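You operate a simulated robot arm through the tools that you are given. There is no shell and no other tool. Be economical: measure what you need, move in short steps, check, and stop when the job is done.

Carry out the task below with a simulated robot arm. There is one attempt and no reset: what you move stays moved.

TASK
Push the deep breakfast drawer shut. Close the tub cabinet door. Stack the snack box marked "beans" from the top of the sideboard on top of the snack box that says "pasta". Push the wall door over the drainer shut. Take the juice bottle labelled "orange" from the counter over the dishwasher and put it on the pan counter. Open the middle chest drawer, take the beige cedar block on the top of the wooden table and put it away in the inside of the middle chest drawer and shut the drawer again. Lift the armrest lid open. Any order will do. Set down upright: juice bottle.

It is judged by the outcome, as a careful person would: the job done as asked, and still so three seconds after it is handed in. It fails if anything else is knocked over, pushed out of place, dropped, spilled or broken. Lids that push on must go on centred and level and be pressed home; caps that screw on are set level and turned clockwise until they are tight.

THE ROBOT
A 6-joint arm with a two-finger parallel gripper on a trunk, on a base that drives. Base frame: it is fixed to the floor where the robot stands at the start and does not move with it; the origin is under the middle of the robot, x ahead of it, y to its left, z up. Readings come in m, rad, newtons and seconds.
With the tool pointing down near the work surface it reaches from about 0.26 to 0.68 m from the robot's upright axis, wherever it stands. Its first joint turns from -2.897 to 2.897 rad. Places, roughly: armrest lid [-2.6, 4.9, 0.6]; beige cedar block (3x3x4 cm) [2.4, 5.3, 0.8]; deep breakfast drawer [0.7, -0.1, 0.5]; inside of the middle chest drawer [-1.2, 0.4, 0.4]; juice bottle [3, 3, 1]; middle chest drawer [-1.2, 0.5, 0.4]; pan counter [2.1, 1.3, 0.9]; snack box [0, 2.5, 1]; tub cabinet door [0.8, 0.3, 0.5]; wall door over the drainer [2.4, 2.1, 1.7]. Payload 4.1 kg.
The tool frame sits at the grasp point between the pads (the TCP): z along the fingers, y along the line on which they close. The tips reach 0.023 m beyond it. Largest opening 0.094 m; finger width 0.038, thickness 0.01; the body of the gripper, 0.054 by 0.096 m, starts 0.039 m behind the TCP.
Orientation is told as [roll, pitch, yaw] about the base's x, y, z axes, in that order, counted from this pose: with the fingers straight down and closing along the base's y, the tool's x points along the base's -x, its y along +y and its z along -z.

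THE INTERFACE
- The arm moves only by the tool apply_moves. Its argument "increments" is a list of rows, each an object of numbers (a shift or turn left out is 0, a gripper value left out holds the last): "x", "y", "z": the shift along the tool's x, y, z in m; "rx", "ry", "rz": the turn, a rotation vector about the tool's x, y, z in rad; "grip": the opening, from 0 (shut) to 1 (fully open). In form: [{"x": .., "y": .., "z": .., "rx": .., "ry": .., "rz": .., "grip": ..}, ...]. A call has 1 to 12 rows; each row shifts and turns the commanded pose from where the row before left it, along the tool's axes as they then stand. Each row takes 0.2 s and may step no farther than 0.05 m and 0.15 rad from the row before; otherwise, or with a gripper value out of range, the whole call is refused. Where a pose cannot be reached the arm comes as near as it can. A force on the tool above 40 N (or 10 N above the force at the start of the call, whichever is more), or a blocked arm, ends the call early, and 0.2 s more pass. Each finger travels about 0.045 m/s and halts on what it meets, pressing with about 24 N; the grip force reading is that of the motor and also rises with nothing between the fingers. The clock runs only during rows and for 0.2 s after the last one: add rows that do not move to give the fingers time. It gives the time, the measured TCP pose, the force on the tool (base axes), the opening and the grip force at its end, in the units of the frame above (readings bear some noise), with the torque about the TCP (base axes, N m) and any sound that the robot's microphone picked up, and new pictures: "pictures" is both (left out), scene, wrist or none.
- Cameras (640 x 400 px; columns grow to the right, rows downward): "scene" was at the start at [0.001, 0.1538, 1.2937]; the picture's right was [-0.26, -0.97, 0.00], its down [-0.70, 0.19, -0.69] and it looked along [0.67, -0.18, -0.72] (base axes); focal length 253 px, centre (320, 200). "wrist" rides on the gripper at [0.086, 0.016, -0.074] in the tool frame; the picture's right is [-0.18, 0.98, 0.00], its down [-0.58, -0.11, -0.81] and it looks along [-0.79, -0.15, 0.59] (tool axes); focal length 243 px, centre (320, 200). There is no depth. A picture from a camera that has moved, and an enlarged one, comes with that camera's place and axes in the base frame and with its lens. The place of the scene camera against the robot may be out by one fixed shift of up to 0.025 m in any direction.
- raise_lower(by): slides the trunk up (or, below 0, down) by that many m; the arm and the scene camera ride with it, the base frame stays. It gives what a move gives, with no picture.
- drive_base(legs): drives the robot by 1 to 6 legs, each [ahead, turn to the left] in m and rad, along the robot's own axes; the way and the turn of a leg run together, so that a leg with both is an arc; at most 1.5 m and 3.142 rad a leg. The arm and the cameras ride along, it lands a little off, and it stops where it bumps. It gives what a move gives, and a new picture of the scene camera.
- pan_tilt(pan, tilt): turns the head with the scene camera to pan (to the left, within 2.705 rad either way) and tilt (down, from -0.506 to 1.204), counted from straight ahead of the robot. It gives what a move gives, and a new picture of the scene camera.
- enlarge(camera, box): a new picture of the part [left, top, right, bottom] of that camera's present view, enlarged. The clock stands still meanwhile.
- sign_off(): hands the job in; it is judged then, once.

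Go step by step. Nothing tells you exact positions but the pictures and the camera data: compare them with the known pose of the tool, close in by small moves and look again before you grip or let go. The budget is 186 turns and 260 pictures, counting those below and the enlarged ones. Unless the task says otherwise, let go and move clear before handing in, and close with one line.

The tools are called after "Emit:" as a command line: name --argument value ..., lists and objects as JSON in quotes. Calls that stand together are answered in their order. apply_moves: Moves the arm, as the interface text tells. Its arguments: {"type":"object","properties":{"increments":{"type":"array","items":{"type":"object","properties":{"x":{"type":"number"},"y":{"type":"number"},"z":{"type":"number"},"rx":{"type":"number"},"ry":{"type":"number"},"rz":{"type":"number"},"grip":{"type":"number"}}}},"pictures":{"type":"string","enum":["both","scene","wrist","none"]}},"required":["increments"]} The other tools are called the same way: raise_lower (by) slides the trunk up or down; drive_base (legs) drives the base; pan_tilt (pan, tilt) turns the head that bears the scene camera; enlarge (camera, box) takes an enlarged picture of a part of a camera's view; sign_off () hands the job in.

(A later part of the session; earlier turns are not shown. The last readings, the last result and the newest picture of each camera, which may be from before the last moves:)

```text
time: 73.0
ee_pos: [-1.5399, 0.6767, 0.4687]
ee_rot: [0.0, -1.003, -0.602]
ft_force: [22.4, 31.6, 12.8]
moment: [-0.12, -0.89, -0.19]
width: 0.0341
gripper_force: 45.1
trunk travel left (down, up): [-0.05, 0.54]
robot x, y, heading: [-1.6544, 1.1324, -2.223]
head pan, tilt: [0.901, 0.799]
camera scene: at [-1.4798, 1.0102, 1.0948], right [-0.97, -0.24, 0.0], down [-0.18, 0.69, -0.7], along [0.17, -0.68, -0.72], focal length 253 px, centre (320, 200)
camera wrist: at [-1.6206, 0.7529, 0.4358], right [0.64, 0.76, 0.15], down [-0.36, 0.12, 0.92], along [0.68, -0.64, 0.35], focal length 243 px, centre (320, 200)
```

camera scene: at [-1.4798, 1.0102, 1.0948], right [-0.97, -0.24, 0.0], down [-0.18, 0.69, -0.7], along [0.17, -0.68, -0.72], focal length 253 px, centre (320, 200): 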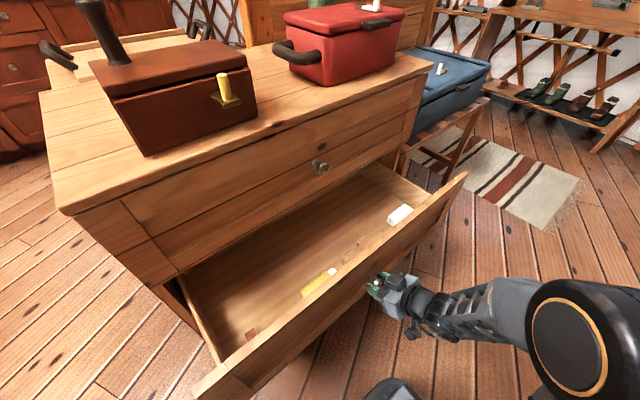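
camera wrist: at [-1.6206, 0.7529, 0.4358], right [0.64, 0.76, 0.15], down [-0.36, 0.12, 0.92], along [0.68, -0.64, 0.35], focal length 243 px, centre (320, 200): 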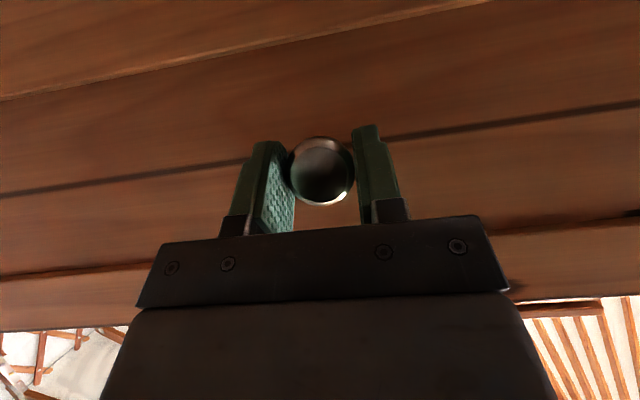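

The drawer is about 0.22 m open. I'll let go, back off and lift.

Emit:
apply_moves --increments '[{"grip": 1}, {}, {}, {}, {"z": -0.04}, {"z": -0.04}, {"z": -0.04}, {"x": -0.025, "z": -0.02}, {"x": -0.025, "z": -0.02}, {"x": -0.025, "z": -0.02}, {"x": -0.025, "z": -0.02}]'

Emit:
raise_lower --by 0.3

Emit:
enlarge --camera "scene" --box '[0, 0, 640, 400]'

```text
time: 75.3
ee_pos: [-1.6347, 0.7403, 0.661]
ee_rot: [0.002, -1.001, -0.61]
ft_force: [-0.6, -0.7, 0.1]
moment: [0.01, 0.02, 0.04]
width: 0.0943
gripper_force: 0.2
trunk travel left (down, up): [-0.05, 0.54]
robot x, y, heading: [-1.651, 1.1314, -2.224]
head pan, tilt: [0.901, 0.799]
camera scene: at [-1.481, 1.0076, 1.0946], right [-0.97, -0.24, 0.0], down [-0.17, 0.7, -0.7], along [0.17, -0.68, -0.72], focal length 253 px, centre (320, 200)
camera wrist: at [-1.715, 0.8163, 0.6279], right [0.64, 0.75, 0.16], down [-0.36, 0.12, 0.92], along [0.68, -0.65, 0.35], focal length 243 px, centre (320, 200)
```

scene: 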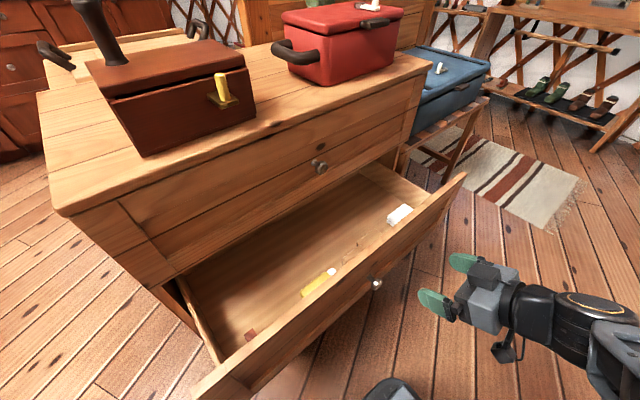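
wrist: 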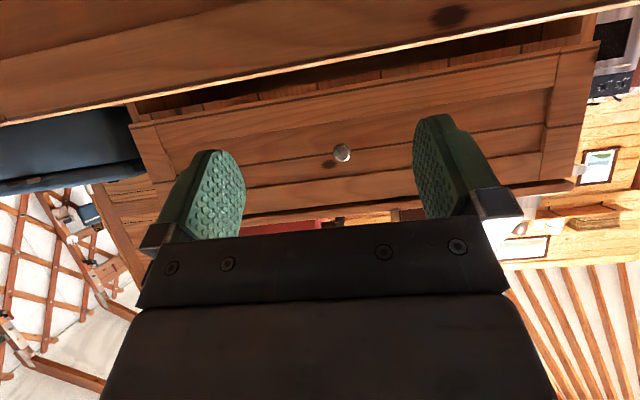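

```text
time: 78.3
ee_pos: [-1.6341, 0.7405, 0.9594]
ee_rot: [0.002, -1.003, -0.606]
ft_force: [0.6, 0.5, -0.2]
moment: [0.02, 0.0, -0.01]
width: 0.0942
gripper_force: 0.0
trunk travel left (down, up): [-0.35, 0.24]
robot x, y, heading: [-1.6516, 1.1323, -2.222]
head pan, tilt: [0.901, 0.799]
```

```text
1.00 times, centred on (320, 200) of scene
camera zoom: at [-1.481, 1.0077, 1.3946], right [-0.97, -0.24, 0.0], down [-0.17, 0.7, -0.7], along [0.17, -0.68, -0.72], focal length 253 px, centre (320, 200)
```

zoom: 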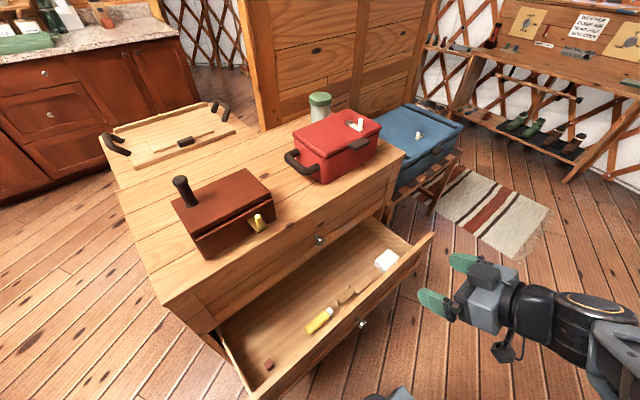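

The drawer is open with clear room inside. I'll back out and turn to look along the back of the island.

Emit:
drive_base --legs '[[-0.5, 0], [0, 2.8]]'

Emit:
pan_tilt --pan -0.1 --tilt 0.5

```text
time: 87.9
ee_pos: [-1.2449, 1.9079, 0.9604]
ee_rot: [0.0, -1.002, 2.22]
ft_force: [0.2, -0.3, 0.1]
moment: [-0.02, 0.0, 0.0]
width: 0.0939
gripper_force: 0.1
trunk travel left (down, up): [-0.35, 0.24]
robot x, y, heading: [-1.346, 1.5271, 0.598]
head pan, tilt: [0.901, 0.799]
camera scene: at [-1.5027, 1.7206, 1.3946], right [1.0, -0.07, 0.0], down [-0.05, -0.72, -0.7], along [0.05, 0.7, -0.72], focal length 253 px, centre (320, 200)
```

scene: 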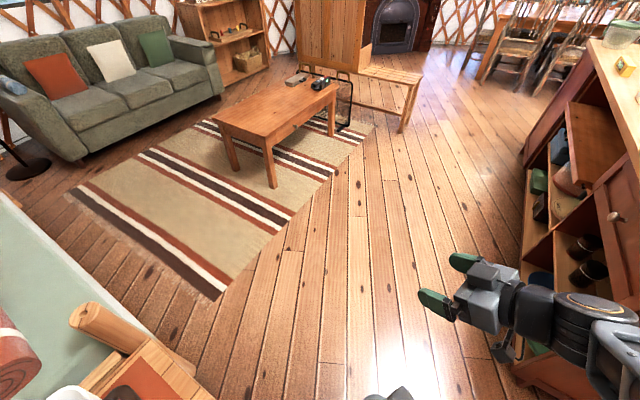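

```text
time: 89.2
ee_pos: [-1.2449, 1.9079, 0.9612]
ee_rot: [-0.001, -1.001, 2.221]
ft_force: [0.2, -0.5, 0.2]
moment: [0.0, 0.0, -0.01]
width: 0.094
gripper_force: 0.0
trunk travel left (down, up): [-0.35, 0.24]
robot x, y, heading: [-1.3516, 1.5313, 0.599]
head pan, tilt: [-0.099, 0.499]
camera scene: at [-1.4286, 1.6839, 1.4206], right [0.48, -0.88, 0.0], down [-0.42, -0.23, -0.88], along [0.77, 0.42, -0.48], focal length 253 px, centre (320, 200)
```

scene: 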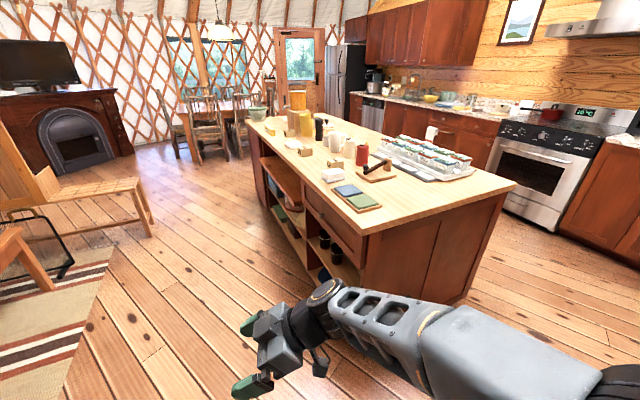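

The island's back side is open and reachable. I'll zoom in on its top.

Emit:
enlarge --camera "scene" --box '[230, 80, 490, 240]'

```text
2.46 times, centred on (360, 160) of scene
camera zoom: at [-1.4286, 1.6839, 1.4206], right [0.48, -0.88, 0.0], down [-0.42, -0.23, -0.88], along [0.77, 0.42, -0.48], focal length 623 px, centre (222, 298)
```

zoom: 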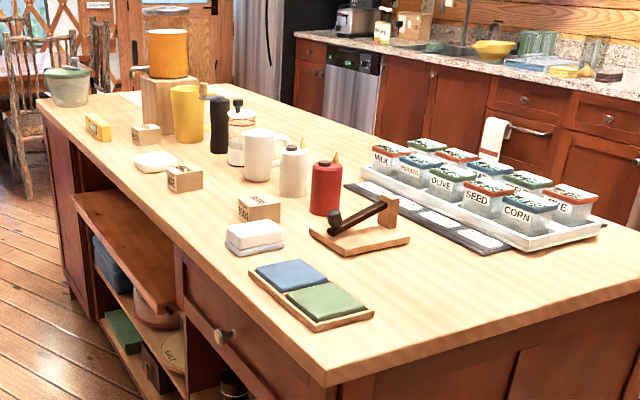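

Three small labelled boxes sit near the island's back edge. I'll drive alongside it to read them.

Emit:
raise_lower --by 0.1

Emit:
drive_base --legs '[[0, 0.44], [1.45, 0], [0, -1.67]]'

Emit:
pan_tilt --pan 0.0 --tilt 0.75

```text
time: 90.5
ee_pos: [-1.2446, 1.9083, 1.0609]
ee_rot: [0.002, -1.003, 2.222]
ft_force: [0.0, -0.2, 0.6]
moment: [-0.01, 0.03, 0.02]
width: 0.0939
gripper_force: 0.0
trunk travel left (down, up): [-0.45, 0.14]
robot x, y, heading: [-1.3485, 1.5289, 0.597]
head pan, tilt: [-0.099, 0.499]
```

```text
time: 103.0
ee_pos: [-0.2212, 2.7915, 1.0592]
ee_rot: [-0.001, -1.002, 0.981]
ft_force: [-0.9, 0.4, -0.3]
moment: [0.0, -0.03, -0.01]
width: 0.094
gripper_force: 0.1
trunk travel left (down, up): [-0.45, 0.14]
robot x, y, heading: [-0.6109, 2.7688, -0.642]
head pan, tilt: [-0.099, 0.499]
camera scene: at [-0.5113, 2.8825, 1.5206], right [-0.67, -0.74, 0.0], down [-0.35, 0.32, -0.88], along [0.65, -0.59, -0.48], focal length 253 px, centre (320, 200)
```

scene: 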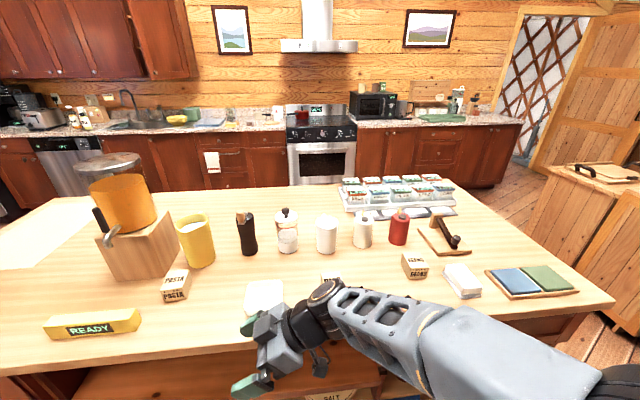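

```text
time: 103.8
ee_pos: [-0.2217, 2.792, 1.0601]
ee_rot: [0.0, -1.002, 0.98]
ft_force: [-0.3, 0.1, 0.0]
moment: [0.01, 0.0, 0.0]
width: 0.0938
gripper_force: 0.0
trunk travel left (down, up): [-0.45, 0.14]
robot x, y, heading: [-0.6151, 2.7686, -0.644]
head pan, tilt: [0.0, 0.75]
camera scene: at [-0.5121, 2.8943, 1.4987], right [-0.6, -0.8, 0.0], down [-0.55, 0.41, -0.73], along [0.59, -0.44, -0.68], focal length 253 px, centre (320, 200)
```

scene: 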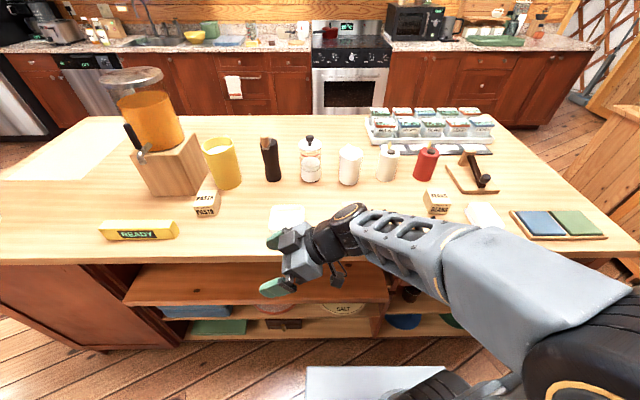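

I can read "PASTA" on the left box, and the right one may be beans. I'll zoom in on both.

Emit:
enlarge --camera "scene" --box '[170, 170, 250, 230]'

Emit:
enlarge --camera "scene" --box '[400, 170, 480, 230]'

Emit:
apply_moves --increments '[{"ry": 0.1435}, {"ry": 0.1435}, {"ry": 0.1435}, {"ry": 0.1435}, {"ry": 0.1435}, {"ry": 0.1435}, {"ry": 0.141}]' --pictures "scene"

```text
6.67 times, centred on (210, 200) of scene
camera zoom: at [-0.5121, 2.8943, 1.4987], right [-0.6, -0.8, 0.0], down [-0.55, 0.41, -0.73], along [0.59, -0.44, -0.68], focal length 1686 px, centre (1053, 200)
```

zoom: 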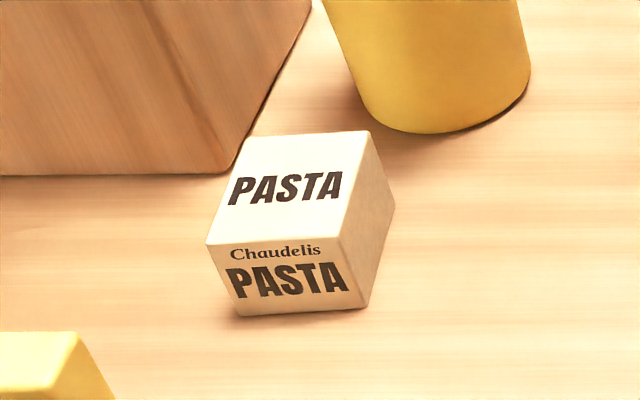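

```text
6.67 times, centred on (440, 200) of scene
camera zoom: at [-0.5121, 2.8943, 1.4987], right [-0.6, -0.8, 0.0], down [-0.55, 0.41, -0.73], along [0.59, -0.44, -0.68], focal length 1686 px, centre (-480, 200)
```

zoom: 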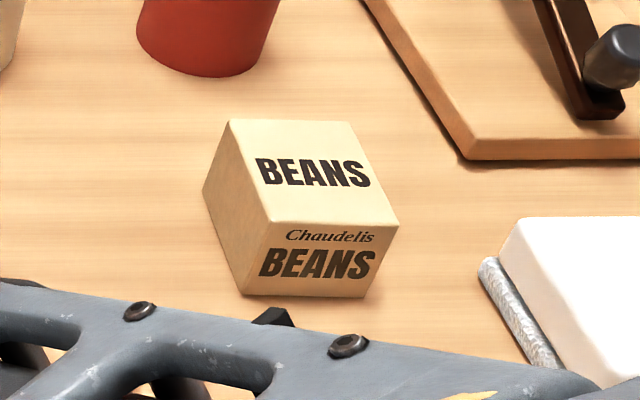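

```text
time: 105.4
ee_pos: [-0.2225, 2.7914, 1.0596]
ee_rot: [-0.001, 0.001, 0.98]
ft_force: [-0.2, -1.0, 0.3]
moment: [-0.01, -0.02, -0.01]
width: 0.094
gripper_force: 0.1
trunk travel left (down, up): [-0.45, 0.14]
robot x, y, heading: [-0.6139, 2.768, -0.636]
head pan, tilt: [0.0, 0.75]
camera scene: at [-0.512, 2.8945, 1.4986], right [-0.6, -0.8, 0.0], down [-0.55, 0.41, -0.73], along [0.59, -0.44, -0.68], focal length 253 px, centre (320, 200)
```

scene: 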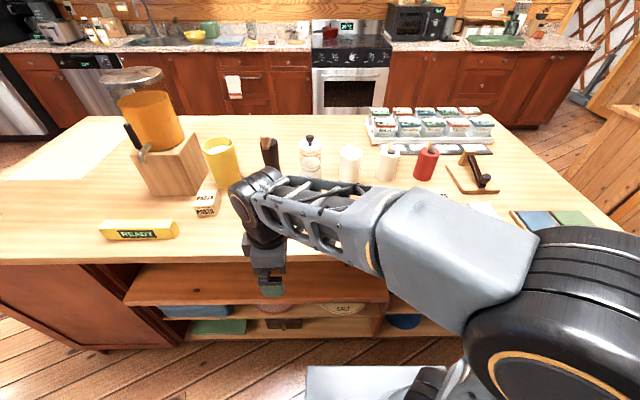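

The labels confirm it: beans at about (-0.256, 2.23) and pasta at about (0.18, 2.83). I'll shift the base so both are in reach.

Emit:
drive_base --legs '[[0, 1.166], [0.15, 0], [0, -1.166]]'

```text
time: 112.6
ee_pos: [-0.0912, 2.8656, 1.0593]
ee_rot: [0.0, 0.0, 0.974]
ft_force: [0.0, -0.1, 0.0]
moment: [0.0, 0.02, -0.02]
width: 0.0939
gripper_force: 0.1
trunk travel left (down, up): [-0.45, 0.14]
robot x, y, heading: [-0.4853, 2.8388, -0.64]
head pan, tilt: [0.0, 0.75]
camera scene: at [-0.3818, 2.9685, 1.4986], right [-0.6, -0.8, 0.0], down [-0.55, 0.41, -0.73], along [0.58, -0.44, -0.68], focal length 253 px, centre (320, 200)
```

scene: 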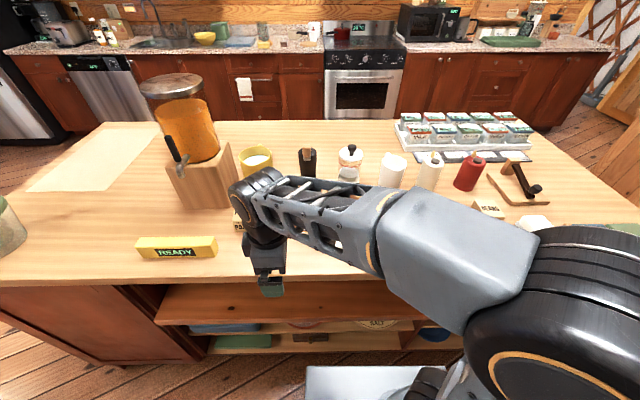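

Both boxes are now within reach. I'll raise a little and move the gripper over towards beans.

Emit:
apply_moves --increments '[{"x": 0.04, "y": 0.0, "z": -0.025, "rz": 0.038}, {"x": 0.04, "z": -0.025}, {"x": 0.04, "z": -0.025}, {"x": 0.045, "y": -0.0, "z": -0.01}, {"x": 0.045, "y": -0.02}, {"x": 0.045, "y": -0.02}, {"x": 0.045, "y": -0.02}, {"x": 0.045, "y": -0.02}, {"x": 0.045, "y": -0.02}, {"x": 0.045, "y": -0.02}, {"x": 0.045, "y": -0.02}, {"x": 0.045, "y": -0.02}]'

```text
time: 115.2
ee_pos: [-0.2728, 2.3448, 1.1438]
ee_rot: [0.0, 0.0, 0.938]
ft_force: [-0.5, -0.7, 0.5]
moment: [0.0, -0.02, -0.01]
width: 0.0939
gripper_force: 0.1
trunk travel left (down, up): [-0.45, 0.14]
robot x, y, heading: [-0.4805, 2.8419, -0.648]
head pan, tilt: [0.0, 0.75]
camera scene: at [-0.382, 2.9679, 1.4987], right [-0.6, -0.8, 0.0], down [-0.54, 0.41, -0.73], along [0.58, -0.44, -0.68], focal length 253 px, centre (320, 200)
camera wrist: at [-0.3372, 2.285, 1.219], right [-0.68, 0.73, 0.0], down [0.43, 0.4, 0.81], along [0.59, 0.55, -0.59], focal length 243 px, centre (320, 200)
```

scene: 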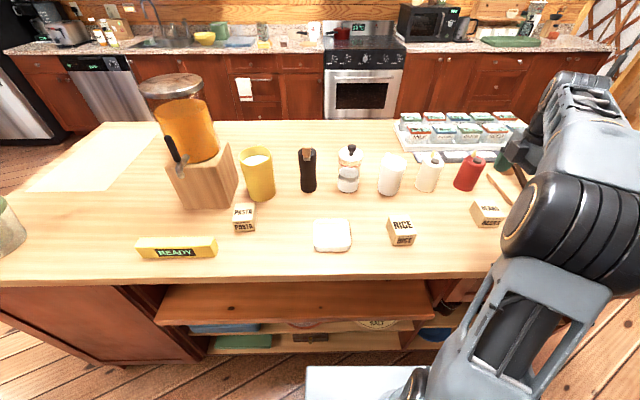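
wrist: 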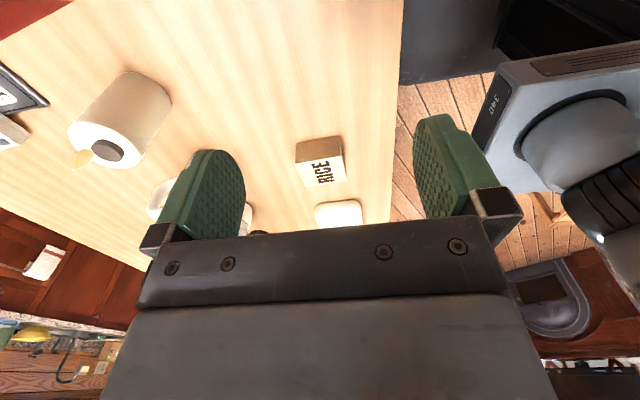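

Next I move to above the beans box at a safe height.

Emit:
apply_moves --increments '[{"x": 0.0262, "y": -0.0262}, {"x": 0.0262, "y": -0.0262}, {"x": 0.0262, "y": -0.0262}, {"z": 0.03}]'

```text
time: 116.2
ee_pos: [-0.2603, 2.2494, 1.105]
ee_rot: [0.002, -0.001, 0.939]
ft_force: [-0.3, -0.6, -0.3]
moment: [0.04, 0.0, 0.0]
width: 0.094
gripper_force: 0.1
out of reach, approached as far as the arm can: row 3
trunk travel left (down, up): [-0.45, 0.14]
robot x, y, heading: [-0.4863, 2.8426, -0.642]
head pan, tilt: [0.0, 0.75]
camera scene: at [-0.3816, 2.9671, 1.4987], right [-0.6, -0.8, 0.0], down [-0.55, 0.41, -0.73], along [0.58, -0.44, -0.68], focal length 253 px, centre (320, 200)
camera wrist: at [-0.3245, 2.1895, 1.1804], right [-0.68, 0.73, 0.0], down [0.43, 0.4, 0.81], along [0.59, 0.55, -0.59], focal length 243 px, centre (320, 200)
```

scene: 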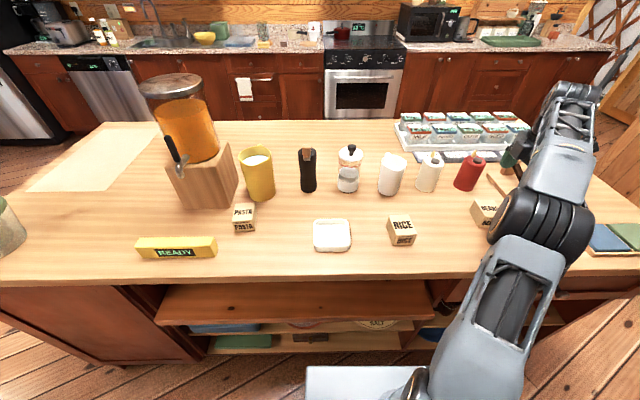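
wrist: 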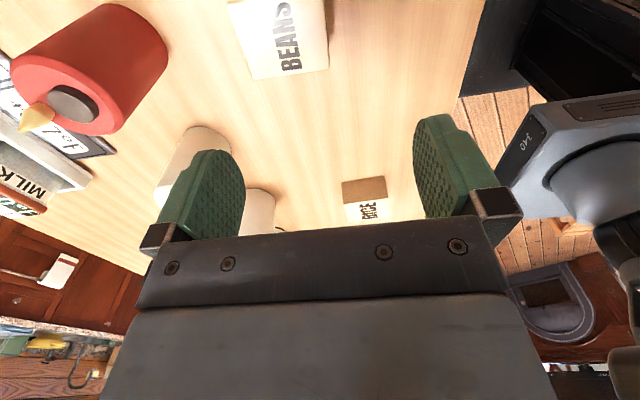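

The box centre is about 2.6 cm further in than the gripper. I'll correct that and see whether the reach allows it.

Emit:
apply_moves --increments '[{"z": 0.02}, {"x": 0.01, "y": -0.026}]' --pictures "wrist"

```text
time: 116.8
ee_pos: [-0.2471, 2.23, 1.0852]
ee_rot: [-0.001, -0.001, 0.938]
ft_force: [0.0, -0.1, 0.4]
moment: [-0.01, 0.0, -0.02]
width: 0.0942
gripper_force: 0.0
out of reach, approached as far as the arm can: row 2
trunk travel left (down, up): [-0.45, 0.14]
robot x, y, heading: [-0.4861, 2.8378, -0.644]
head pan, tilt: [0.0, 0.75]
camera wrist: at [-0.3111, 2.1703, 1.1603], right [-0.68, 0.73, 0.0], down [0.43, 0.4, 0.81], along [0.59, 0.55, -0.59], focal length 243 px, centre (320, 200)
```

wrist: 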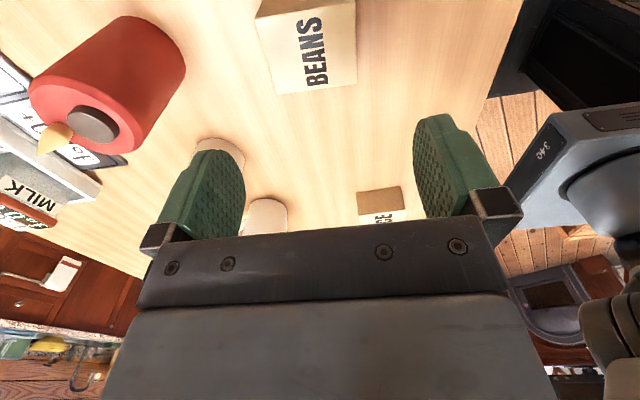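

Well lined up apart from about a centimetre. I'll lower the trunk a little and make the last correction.

Emit:
raise_lower --by -0.07

Emit:
apply_moves --increments '[{"z": 0.01}, {"y": -0.01}]'

```text
time: 117.9
ee_pos: [-0.2466, 2.2306, 1.0162]
ee_rot: [0.001, -0.001, 0.936]
ft_force: [0.4, 0.5, 0.4]
moment: [-0.03, 0.02, 0.02]
width: 0.0941
gripper_force: 0.1
trunk travel left (down, up): [-0.38, 0.21]
robot x, y, heading: [-0.4823, 2.8444, -0.646]
head pan, tilt: [0.0, 0.75]
```

```text
time: 118.5
ee_pos: [-0.2403, 2.2295, 1.0047]
ee_rot: [-0.001, 0.001, 0.938]
ft_force: [-0.1, 0.1, -0.5]
moment: [-0.04, 0.0, 0.04]
width: 0.094
gripper_force: 0.1
out of reach, approached as far as the arm can: row 2
trunk travel left (down, up): [-0.38, 0.21]
robot x, y, heading: [-0.4833, 2.8414, -0.645]
head pan, tilt: [0.0, 0.75]
camera scene: at [-0.382, 2.9685, 1.4287], right [-0.6, -0.8, 0.0], down [-0.55, 0.41, -0.73], along [0.58, -0.44, -0.68], focal length 253 px, centre (320, 200)
camera wrist: at [-0.3049, 2.1698, 1.0791], right [-0.68, 0.73, 0.0], down [0.43, 0.4, 0.81], along [0.59, 0.55, -0.59], focal length 243 px, centre (320, 200)
```

scene: 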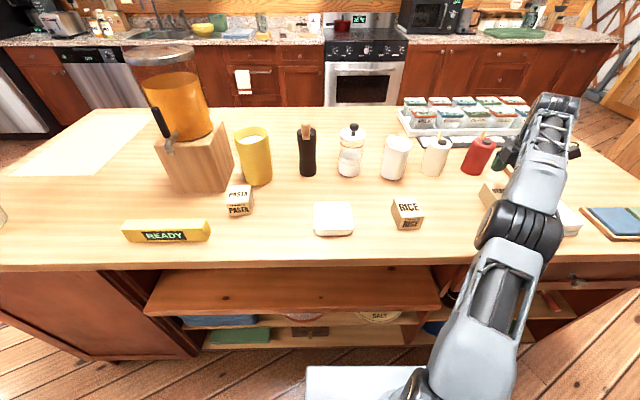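
wrist: 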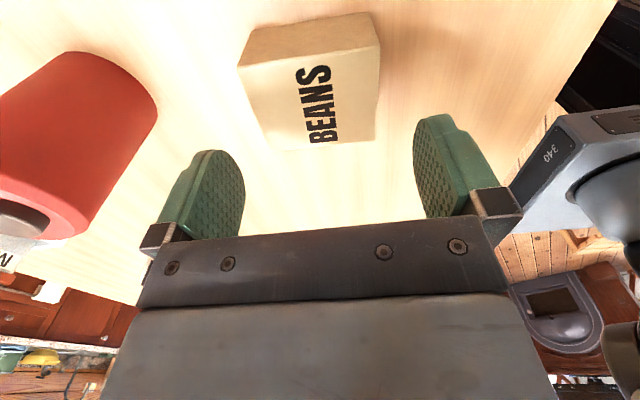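

The box top is about z = 0.96 and centred between the fingers. I'll shift 1.5 cm along x, descend and grip.

Emit:
apply_moves --increments '[{"x": 0.014}, {"z": 0.02}, {"z": 0.02}, {"z": 0.022}]' --pictures "wrist"

```text
time: 119.5
ee_pos: [-0.2491, 2.2225, 0.9401]
ee_rot: [0.0, -0.001, 0.937]
ft_force: [0.0, -0.3, -0.5]
moment: [-0.01, 0.01, 0.02]
width: 0.0942
gripper_force: 0.0
out of reach, approached as far as the arm can: row 1
trunk travel left (down, up): [-0.38, 0.21]
robot x, y, heading: [-0.486, 2.8412, -0.647]
head pan, tilt: [0.0, 0.75]
camera wrist: at [-0.3141, 2.1639, 1.0143], right [-0.68, 0.73, 0.0], down [0.43, 0.4, 0.81], along [0.59, 0.55, -0.59], focal length 243 px, centre (320, 200)
```

wrist: 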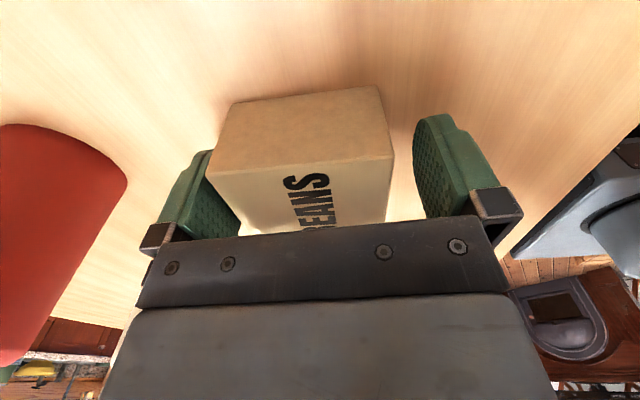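

The fingers straddle the box, so I close and lift.

Emit:
apply_moves --increments '[{"grip": 0}, {}, {}, {}, {}, {"z": -0.03}, {"z": -0.04}, {"z": -0.04}, {"x": -0.04, "y": 0.01}]'

```text
time: 121.5
ee_pos: [-0.2398, 2.2747, 1.0419]
ee_rot: [0.001, -0.001, 0.937]
ft_force: [-0.8, -1.9, -2.9]
moment: [0.06, 0.02, 0.01]
width: 0.0747
gripper_force: 24.1
out of reach, approached as far as the arm can: row 7, 8
trunk travel left (down, up): [-0.38, 0.21]
robot x, y, heading: [-0.4827, 2.8422, -0.642]
head pan, tilt: [0.0, 0.75]
camera scene: at [-0.3815, 2.9663, 1.4287], right [-0.6, -0.8, 0.0], down [-0.55, 0.41, -0.73], along [0.58, -0.44, -0.68], focal length 253 px, centre (320, 200)
camera wrist: at [-0.3038, 2.2159, 1.1164], right [-0.68, 0.73, 0.0], down [0.43, 0.4, 0.81], along [0.59, 0.55, -0.59], focal length 243 px, centre (320, 200)
```

scene: 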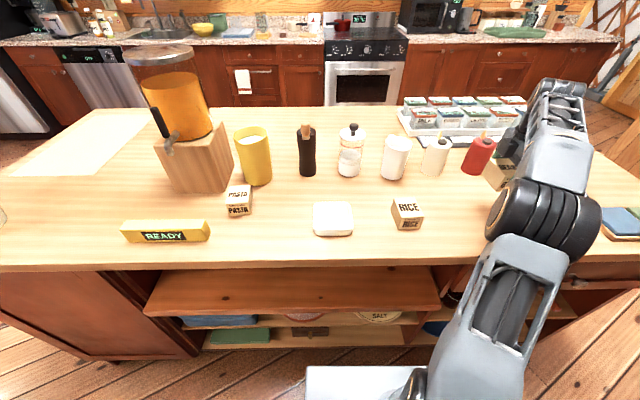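
wrist: 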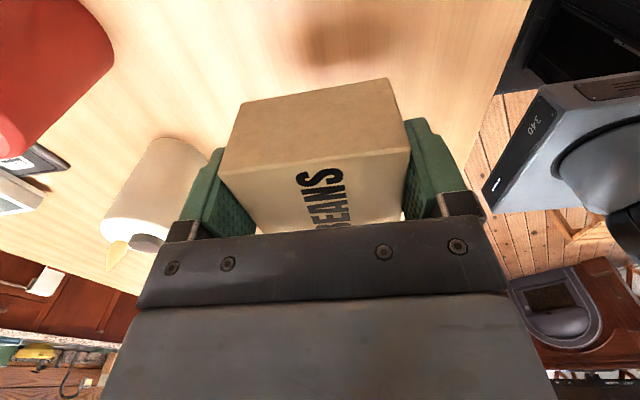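

Beans is in the grip. I'll pull it back towards the edge, raise it and carry it along to pasta.

Emit:
apply_moves --increments '[{"y": 0.0375, "z": -0.02}, {"y": 0.0375, "z": -0.02}, {"y": 0.0375, "z": -0.02}, {"y": 0.0375, "z": -0.02}, {"x": -0.049}, {"x": -0.049}, {"x": -0.049}, {"x": -0.049}, {"x": -0.049}, {"x": -0.049}, {"x": -0.049}, {"x": -0.049}]' --pictures "none"

Emit:
apply_moves --increments '[{"x": -0.049}, {"x": -0.049}, {"x": -0.049}, {"x": -0.049}, {"x": -0.04}]'

Emit:
enlarge --camera "scene" --box '[180, 120, 340, 220]'

```text
time: 124.1
ee_pos: [-0.1284, 2.6818, 1.1232]
ee_rot: [-0.001, -0.001, 0.935]
ft_force: [-0.2, -0.8, -1.1]
moment: [-0.01, 0.0, 0.01]
width: 0.0746
gripper_force: 24.3
trunk travel left (down, up): [-0.38, 0.21]
robot x, y, heading: [-0.4817, 2.8452, -0.648]
head pan, tilt: [0.0, 0.75]
```

```text
time: 125.3
ee_pos: [0.0101, 2.8746, 1.124]
ee_rot: [0.001, 0.001, 0.938]
ft_force: [0.1, -0.6, -1.6]
moment: [-0.01, 0.0, 0.01]
width: 0.0744
gripper_force: 23.8
trunk travel left (down, up): [-0.38, 0.21]
robot x, y, heading: [-0.4831, 2.8383, -0.645]
head pan, tilt: [0.0, 0.75]
camera scene: at [-0.3816, 2.9689, 1.4286], right [-0.6, -0.8, 0.0], down [-0.55, 0.41, -0.73], along [0.58, -0.44, -0.68], focal length 253 px, centre (320, 200)
camera wrist: at [-0.0532, 2.8142, 1.1982], right [-0.68, 0.73, 0.0], down [0.43, 0.4, 0.81], along [0.59, 0.55, -0.59], focal length 243 px, centre (320, 200)
```

scene: 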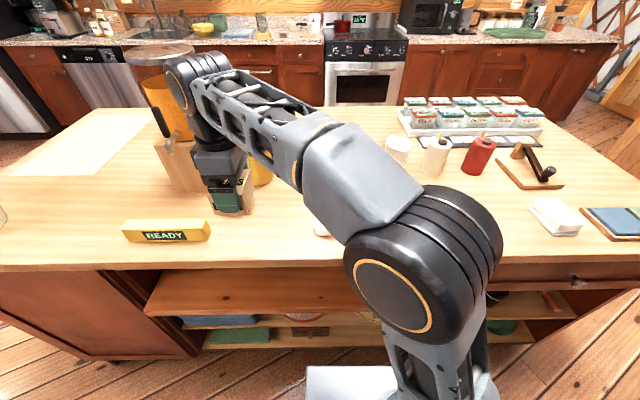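
wrist: 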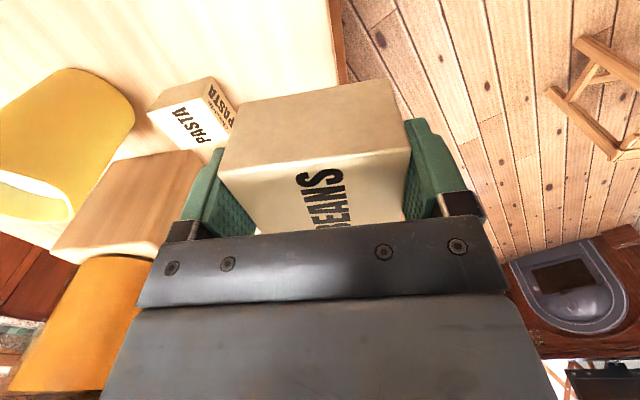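

```text
4.00 times, centred on (260, 170) of scene
camera zoom: at [-0.3816, 2.9689, 1.4286], right [-0.6, -0.8, 0.0], down [-0.55, 0.41, -0.73], along [0.58, -0.44, -0.68], focal length 1012 px, centre (560, 320)
```

zoom: 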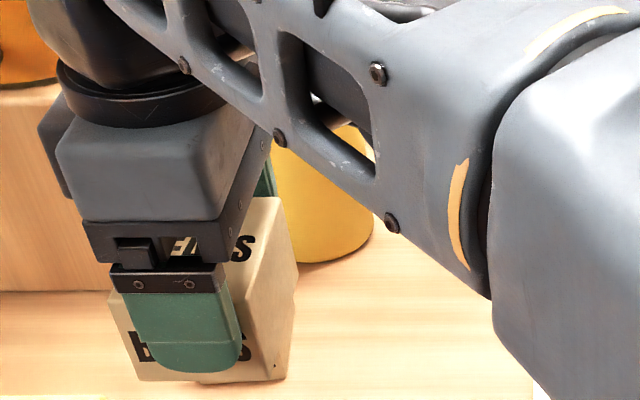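

Pasta's top centre works out at (0.182, 2.821), and the fingers have room there. I'll move over it.

Emit:
apply_moves --increments '[{"x": -0.0145, "y": -0.0425}, {"x": -0.0145, "y": -0.0425}, {"x": -0.0145, "y": -0.0425}, {"x": -0.0145, "y": -0.0425}, {"z": 0.03}, {"z": 0.03}]'

Emit:
enlarge --camera "scene" --box '[180, 120, 340, 220]'

```text
time: 126.7
ee_pos: [0.128, 2.8244, 1.043]
ee_rot: [-0.002, -0.001, 0.937]
ft_force: [0.1, -0.5, -1.9]
moment: [-0.03, 0.0, -0.02]
width: 0.0745
gripper_force: 23.9
out of reach, approached as far as the arm can: row 3, 4
trunk travel left (down, up): [-0.38, 0.21]
robot x, y, heading: [-0.4858, 2.8403, -0.642]
head pan, tilt: [0.0, 0.75]
camera scene: at [-0.3819, 2.9686, 1.4286], right [-0.6, -0.8, 0.0], down [-0.55, 0.41, -0.73], along [0.58, -0.44, -0.68], focal length 253 px, centre (320, 200)
camera wrist: at [0.0633, 2.7651, 1.1174], right [-0.68, 0.73, 0.0], down [0.43, 0.4, 0.81], along [0.59, 0.55, -0.59], focal length 243 px, centre (320, 200)
```

scene: 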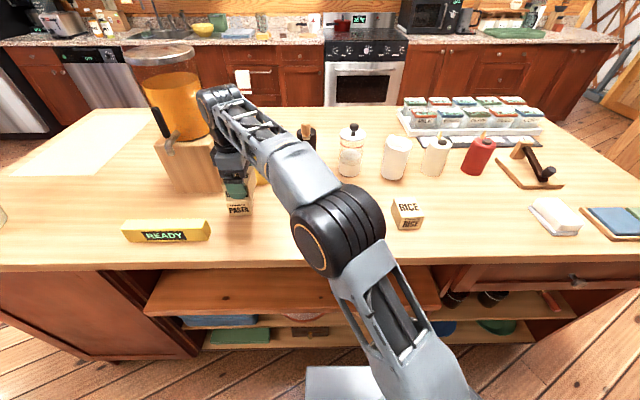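
wrist: 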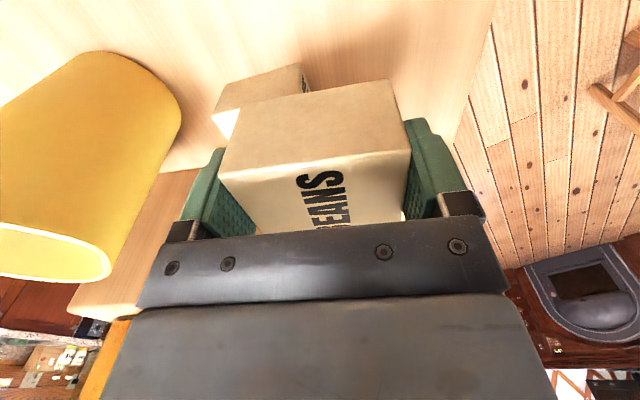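

```text
4.00 times, centred on (260, 170) of scene
camera zoom: at [-0.3819, 2.9686, 1.4286], right [-0.6, -0.8, 0.0], down [-0.55, 0.41, -0.73], along [0.58, -0.44, -0.68], focal length 1012 px, centre (560, 320)
```

zoom: 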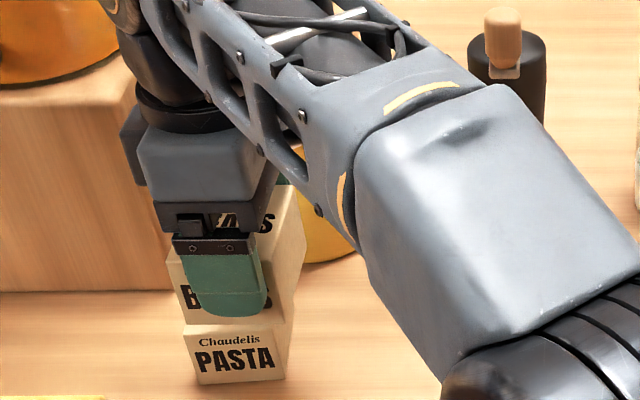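

The arm is at its reach limit, about 5 cm short. I'll lift with the trunk and shift the base 0.2 m left.

Emit:
raise_lower --by 0.07

Emit:
drive_base --legs '[[0, 1.6], [0.2, 0], [0, -1.6]]'

```text
time: 127.7
ee_pos: [0.1283, 2.8239, 1.1125]
ee_rot: [0.0, 0.001, 0.936]
ft_force: [0.7, -0.3, -0.9]
moment: [-0.02, 0.01, 0.03]
width: 0.0746
gripper_force: 23.7
trunk travel left (down, up): [-0.45, 0.14]
robot x, y, heading: [-0.4835, 2.8417, -0.647]
head pan, tilt: [0.0, 0.75]
```

```text
time: 137.1
ee_pos: [0.2452, 2.9806, 1.1125]
ee_rot: [0.0, 0.0, 0.926]
ft_force: [-0.1, 0.4, -2.8]
moment: [0.01, 0.03, 0.03]
width: 0.0747
gripper_force: 24.0
trunk travel left (down, up): [-0.45, 0.14]
robot x, y, heading: [-0.3675, 2.9997, -0.658]
head pan, tilt: [0.0, 0.75]
camera scene: at [-0.2625, 3.131, 1.4986], right [-0.61, -0.79, 0.0], down [-0.54, 0.42, -0.73], along [0.58, -0.45, -0.68], focal length 253 px, centre (320, 200)
```

scene: 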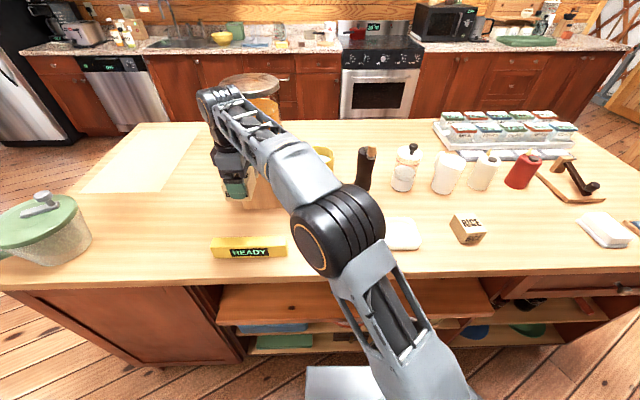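

Now I slide over pasta again, still high.

Emit:
apply_moves --increments '[{"x": 0.0415}, {"x": 0.0415}, {"x": 0.0415}, {"x": 0.0415}, {"y": -0.023}, {"y": -0.023}, {}]'

Emit:
enlarge --camera "scene" --box '[230, 130, 390, 230]'

```text
time: 138.7
ee_pos: [0.1816, 2.8197, 1.1108]
ee_rot: [-0.001, -0.001, 0.925]
ft_force: [0.5, -1.3, -1.6]
moment: [-0.02, -0.02, 0.02]
width: 0.0748
gripper_force: 24.2
trunk travel left (down, up): [-0.45, 0.14]
robot x, y, heading: [-0.3636, 3.004, -0.661]
head pan, tilt: [0.0, 0.75]
camera scene: at [-0.2626, 3.1308, 1.4986], right [-0.61, -0.79, 0.0], down [-0.54, 0.42, -0.73], along [0.58, -0.45, -0.68], focal length 253 px, centre (320, 200)
camera wrist: at [0.117, 2.7615, 1.1864], right [-0.67, 0.74, 0.0], down [0.44, 0.4, 0.81], along [0.6, 0.54, -0.59], focal length 243 px, centre (320, 200)
```

scene: 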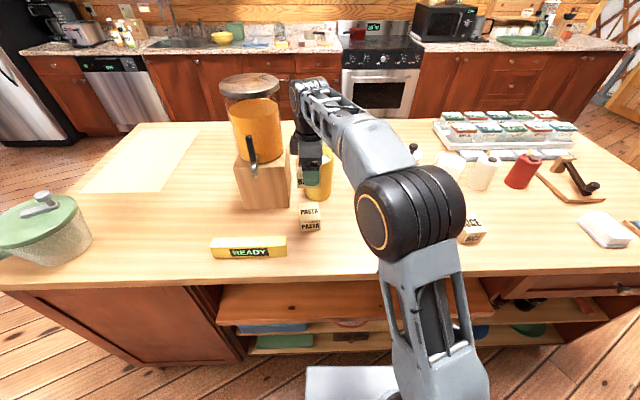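
wrist: 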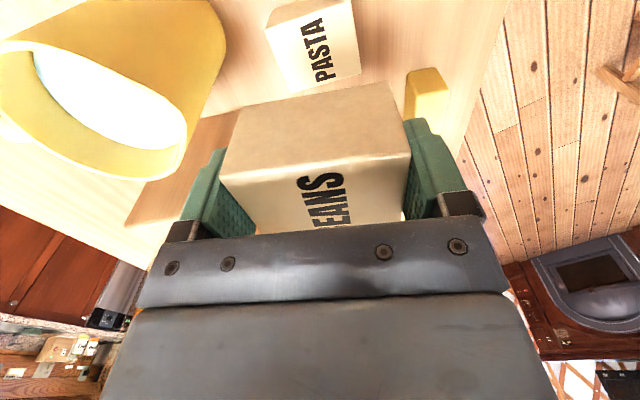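

```text
4.00 times, centred on (310, 180) of scene
camera zoom: at [-0.2626, 3.1308, 1.4986], right [-0.61, -0.79, 0.0], down [-0.54, 0.42, -0.73], along [0.58, -0.45, -0.68], focal length 1012 px, centre (360, 280)
```

zoom: 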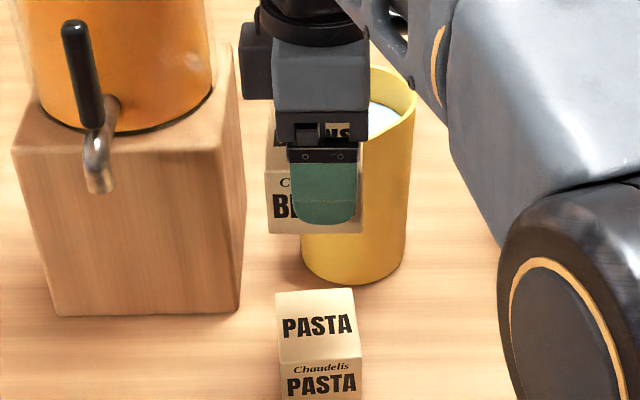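

Pasta is centred under beans, with a small yaw difference. I'll align the yaw and descend.

Emit:
apply_moves --increments '[{"rz": -0.06, "y": -0.001}, {"z": 0.03}, {"z": 0.03}, {"z": 0.03}]'

Emit:
enlarge --camera "scene" --box '[230, 130, 390, 230]'

```text
time: 139.7
ee_pos: [0.1836, 2.8198, 1.022]
ee_rot: [-0.001, 0.001, 0.984]
ft_force: [-0.2, 0.1, -2.4]
moment: [-0.02, 0.04, -0.02]
width: 0.0748
gripper_force: 23.7
trunk travel left (down, up): [-0.45, 0.14]
robot x, y, heading: [-0.3673, 3.0032, -0.655]
head pan, tilt: [0.0, 0.75]
camera scene: at [-0.2625, 3.131, 1.4986], right [-0.61, -0.79, 0.0], down [-0.54, 0.42, -0.73], along [0.58, -0.45, -0.68], focal length 253 px, centre (320, 200)
camera wrist: at [0.1223, 2.757, 1.0965], right [-0.72, 0.7, 0.0], down [0.41, 0.42, 0.81], along [0.56, 0.58, -0.59], focal length 243 px, centre (320, 200)
```

scene: 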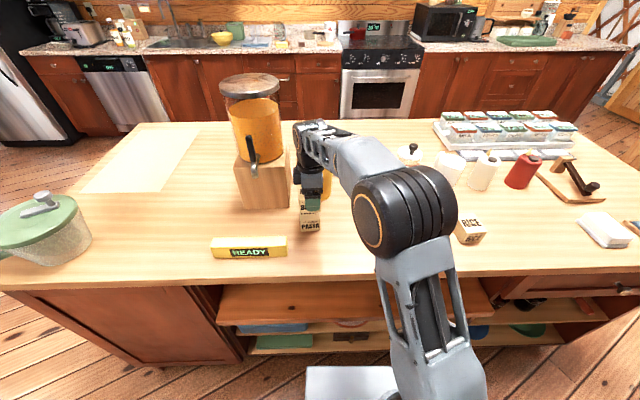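
wrist: 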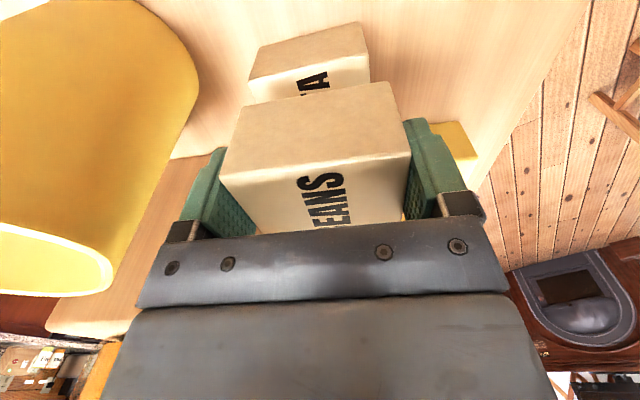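

```text
4.00 times, centred on (310, 180) of scene
camera zoom: at [-0.2625, 3.131, 1.4986], right [-0.61, -0.79, 0.0], down [-0.54, 0.42, -0.73], along [0.58, -0.45, -0.68], focal length 1012 px, centre (360, 280)
```

zoom: 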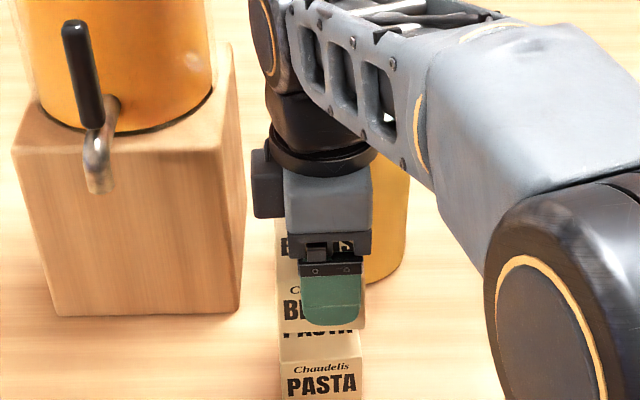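

Alignment is within a few millimetres. A tiny correction, then I lower to contact.

Emit:
apply_moves --increments '[{"x": 0.002, "y": -0.005}, {"z": 0.01}, {"z": 0.005}, {}]'

Emit:
enlarge --camera "scene" --box '[270, 170, 350, 240]'

```text
time: 140.7
ee_pos: [0.1869, 2.8144, 1.007]
ee_rot: [-0.001, 0.001, 0.984]
ft_force: [0.0, -0.2, -1.7]
moment: [-0.01, 0.04, -0.01]
width: 0.0745
gripper_force: 23.4
trunk travel left (down, up): [-0.45, 0.14]
robot x, y, heading: [-0.3672, 3.006, -0.657]
head pan, tilt: [0.0, 0.75]
camera scene: at [-0.2625, 3.131, 1.4986], right [-0.61, -0.79, 0.0], down [-0.54, 0.42, -0.73], along [0.58, -0.45, -0.68], focal length 253 px, centre (320, 200)
camera wrist: at [0.1248, 2.753, 1.0818], right [-0.72, 0.7, 0.0], down [0.41, 0.42, 0.81], along [0.56, 0.58, -0.59], focal length 243 px, centre (320, 200)
```

scene: 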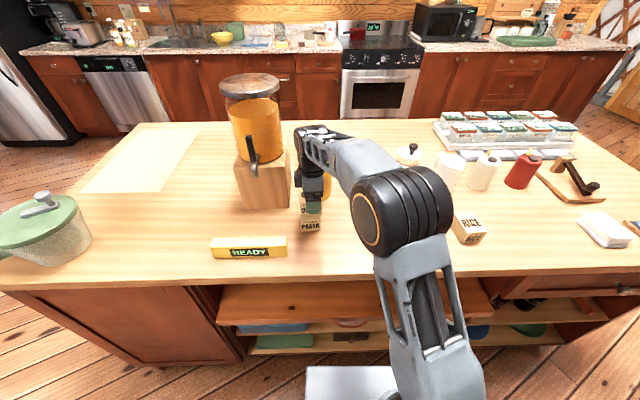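
wrist: 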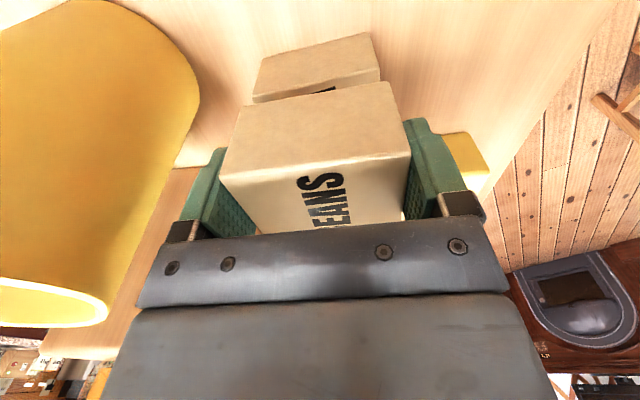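

```text
5.71 times, centred on (310, 205) of scene
camera zoom: at [-0.2625, 3.131, 1.4986], right [-0.61, -0.79, 0.0], down [-0.54, 0.42, -0.73], along [0.58, -0.45, -0.68], focal length 1446 px, centre (377, 171)
```

zoom: 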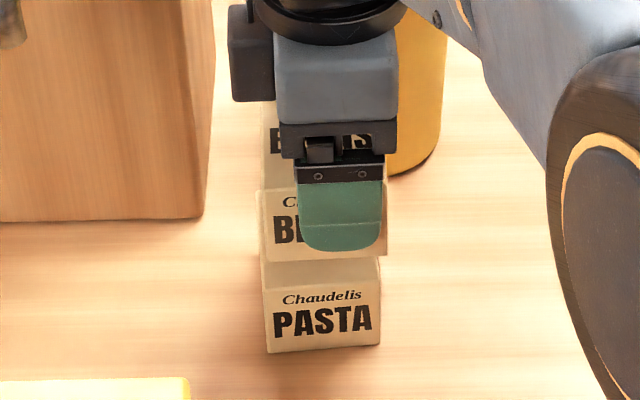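

The boxes are flatter than I assumed, about 4.4 cm, so around 2 cm of gap remains. I'll descend in small steps and watch the force.

Emit:
apply_moves --increments '[{"z": 0.008}, {"z": 0.005}, {"z": 0.003}, {}]' --pictures "wrist"

Emit:
enlarge --camera "scene" --box '[270, 170, 350, 240]'

```text
time: 141.7
ee_pos: [0.1864, 2.8161, 0.9917]
ee_rot: [-0.001, 0.001, 0.984]
ft_force: [-0.5, -0.7, -2.3]
moment: [-0.03, -0.01, -0.01]
width: 0.0747
gripper_force: 24.5
trunk travel left (down, up): [-0.45, 0.14]
robot x, y, heading: [-0.366, 3.0021, -0.654]
head pan, tilt: [0.0, 0.75]
camera wrist: at [0.1246, 2.7534, 1.0658], right [-0.72, 0.7, 0.0], down [0.41, 0.42, 0.81], along [0.56, 0.58, -0.59], focal length 243 px, centre (320, 200)
```

wrist: 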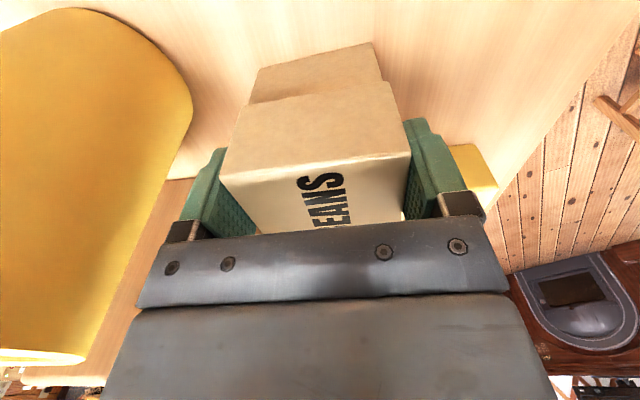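

```text
5.71 times, centred on (310, 205) of scene
camera zoom: at [-0.2625, 3.131, 1.4986], right [-0.61, -0.79, 0.0], down [-0.54, 0.42, -0.73], along [0.58, -0.45, -0.68], focal length 1446 px, centre (377, 171)
```

zoom: 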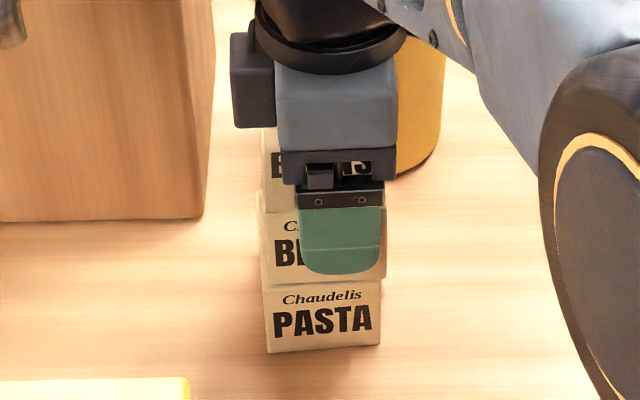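

Only a few millimetres left. Now the final descent.

Emit:
apply_moves --increments '[{"z": 0.003}, {"z": 0.002}, {}]' --pictures "none"

Emit:
enlarge --camera "scene" --box '[270, 170, 350, 240]'

```text
time: 142.5
ee_pos: [0.187, 2.8153, 0.9881]
ee_rot: [-0.003, -0.004, 0.983]
ft_force: [2.4, -0.5, 15.4]
moment: [0.36, 0.26, -0.03]
width: 0.0747
gripper_force: 24.2
trunk travel left (down, up): [-0.45, 0.14]
robot x, y, heading: [-0.3683, 3.0042, -0.654]
head pan, tilt: [0.0, 0.75]
```

```text
5.71 times, centred on (310, 205) of scene
camera zoom: at [-0.2636, 3.1313, 1.4989], right [-0.61, -0.79, 0.0], down [-0.54, 0.42, -0.73], along [0.58, -0.45, -0.68], focal length 1446 px, centre (377, 171)
```

zoom: 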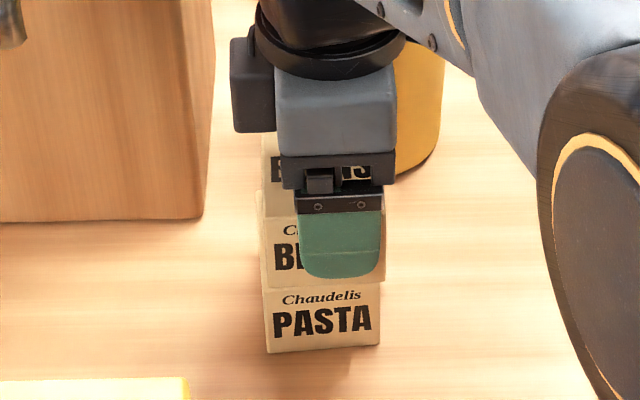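

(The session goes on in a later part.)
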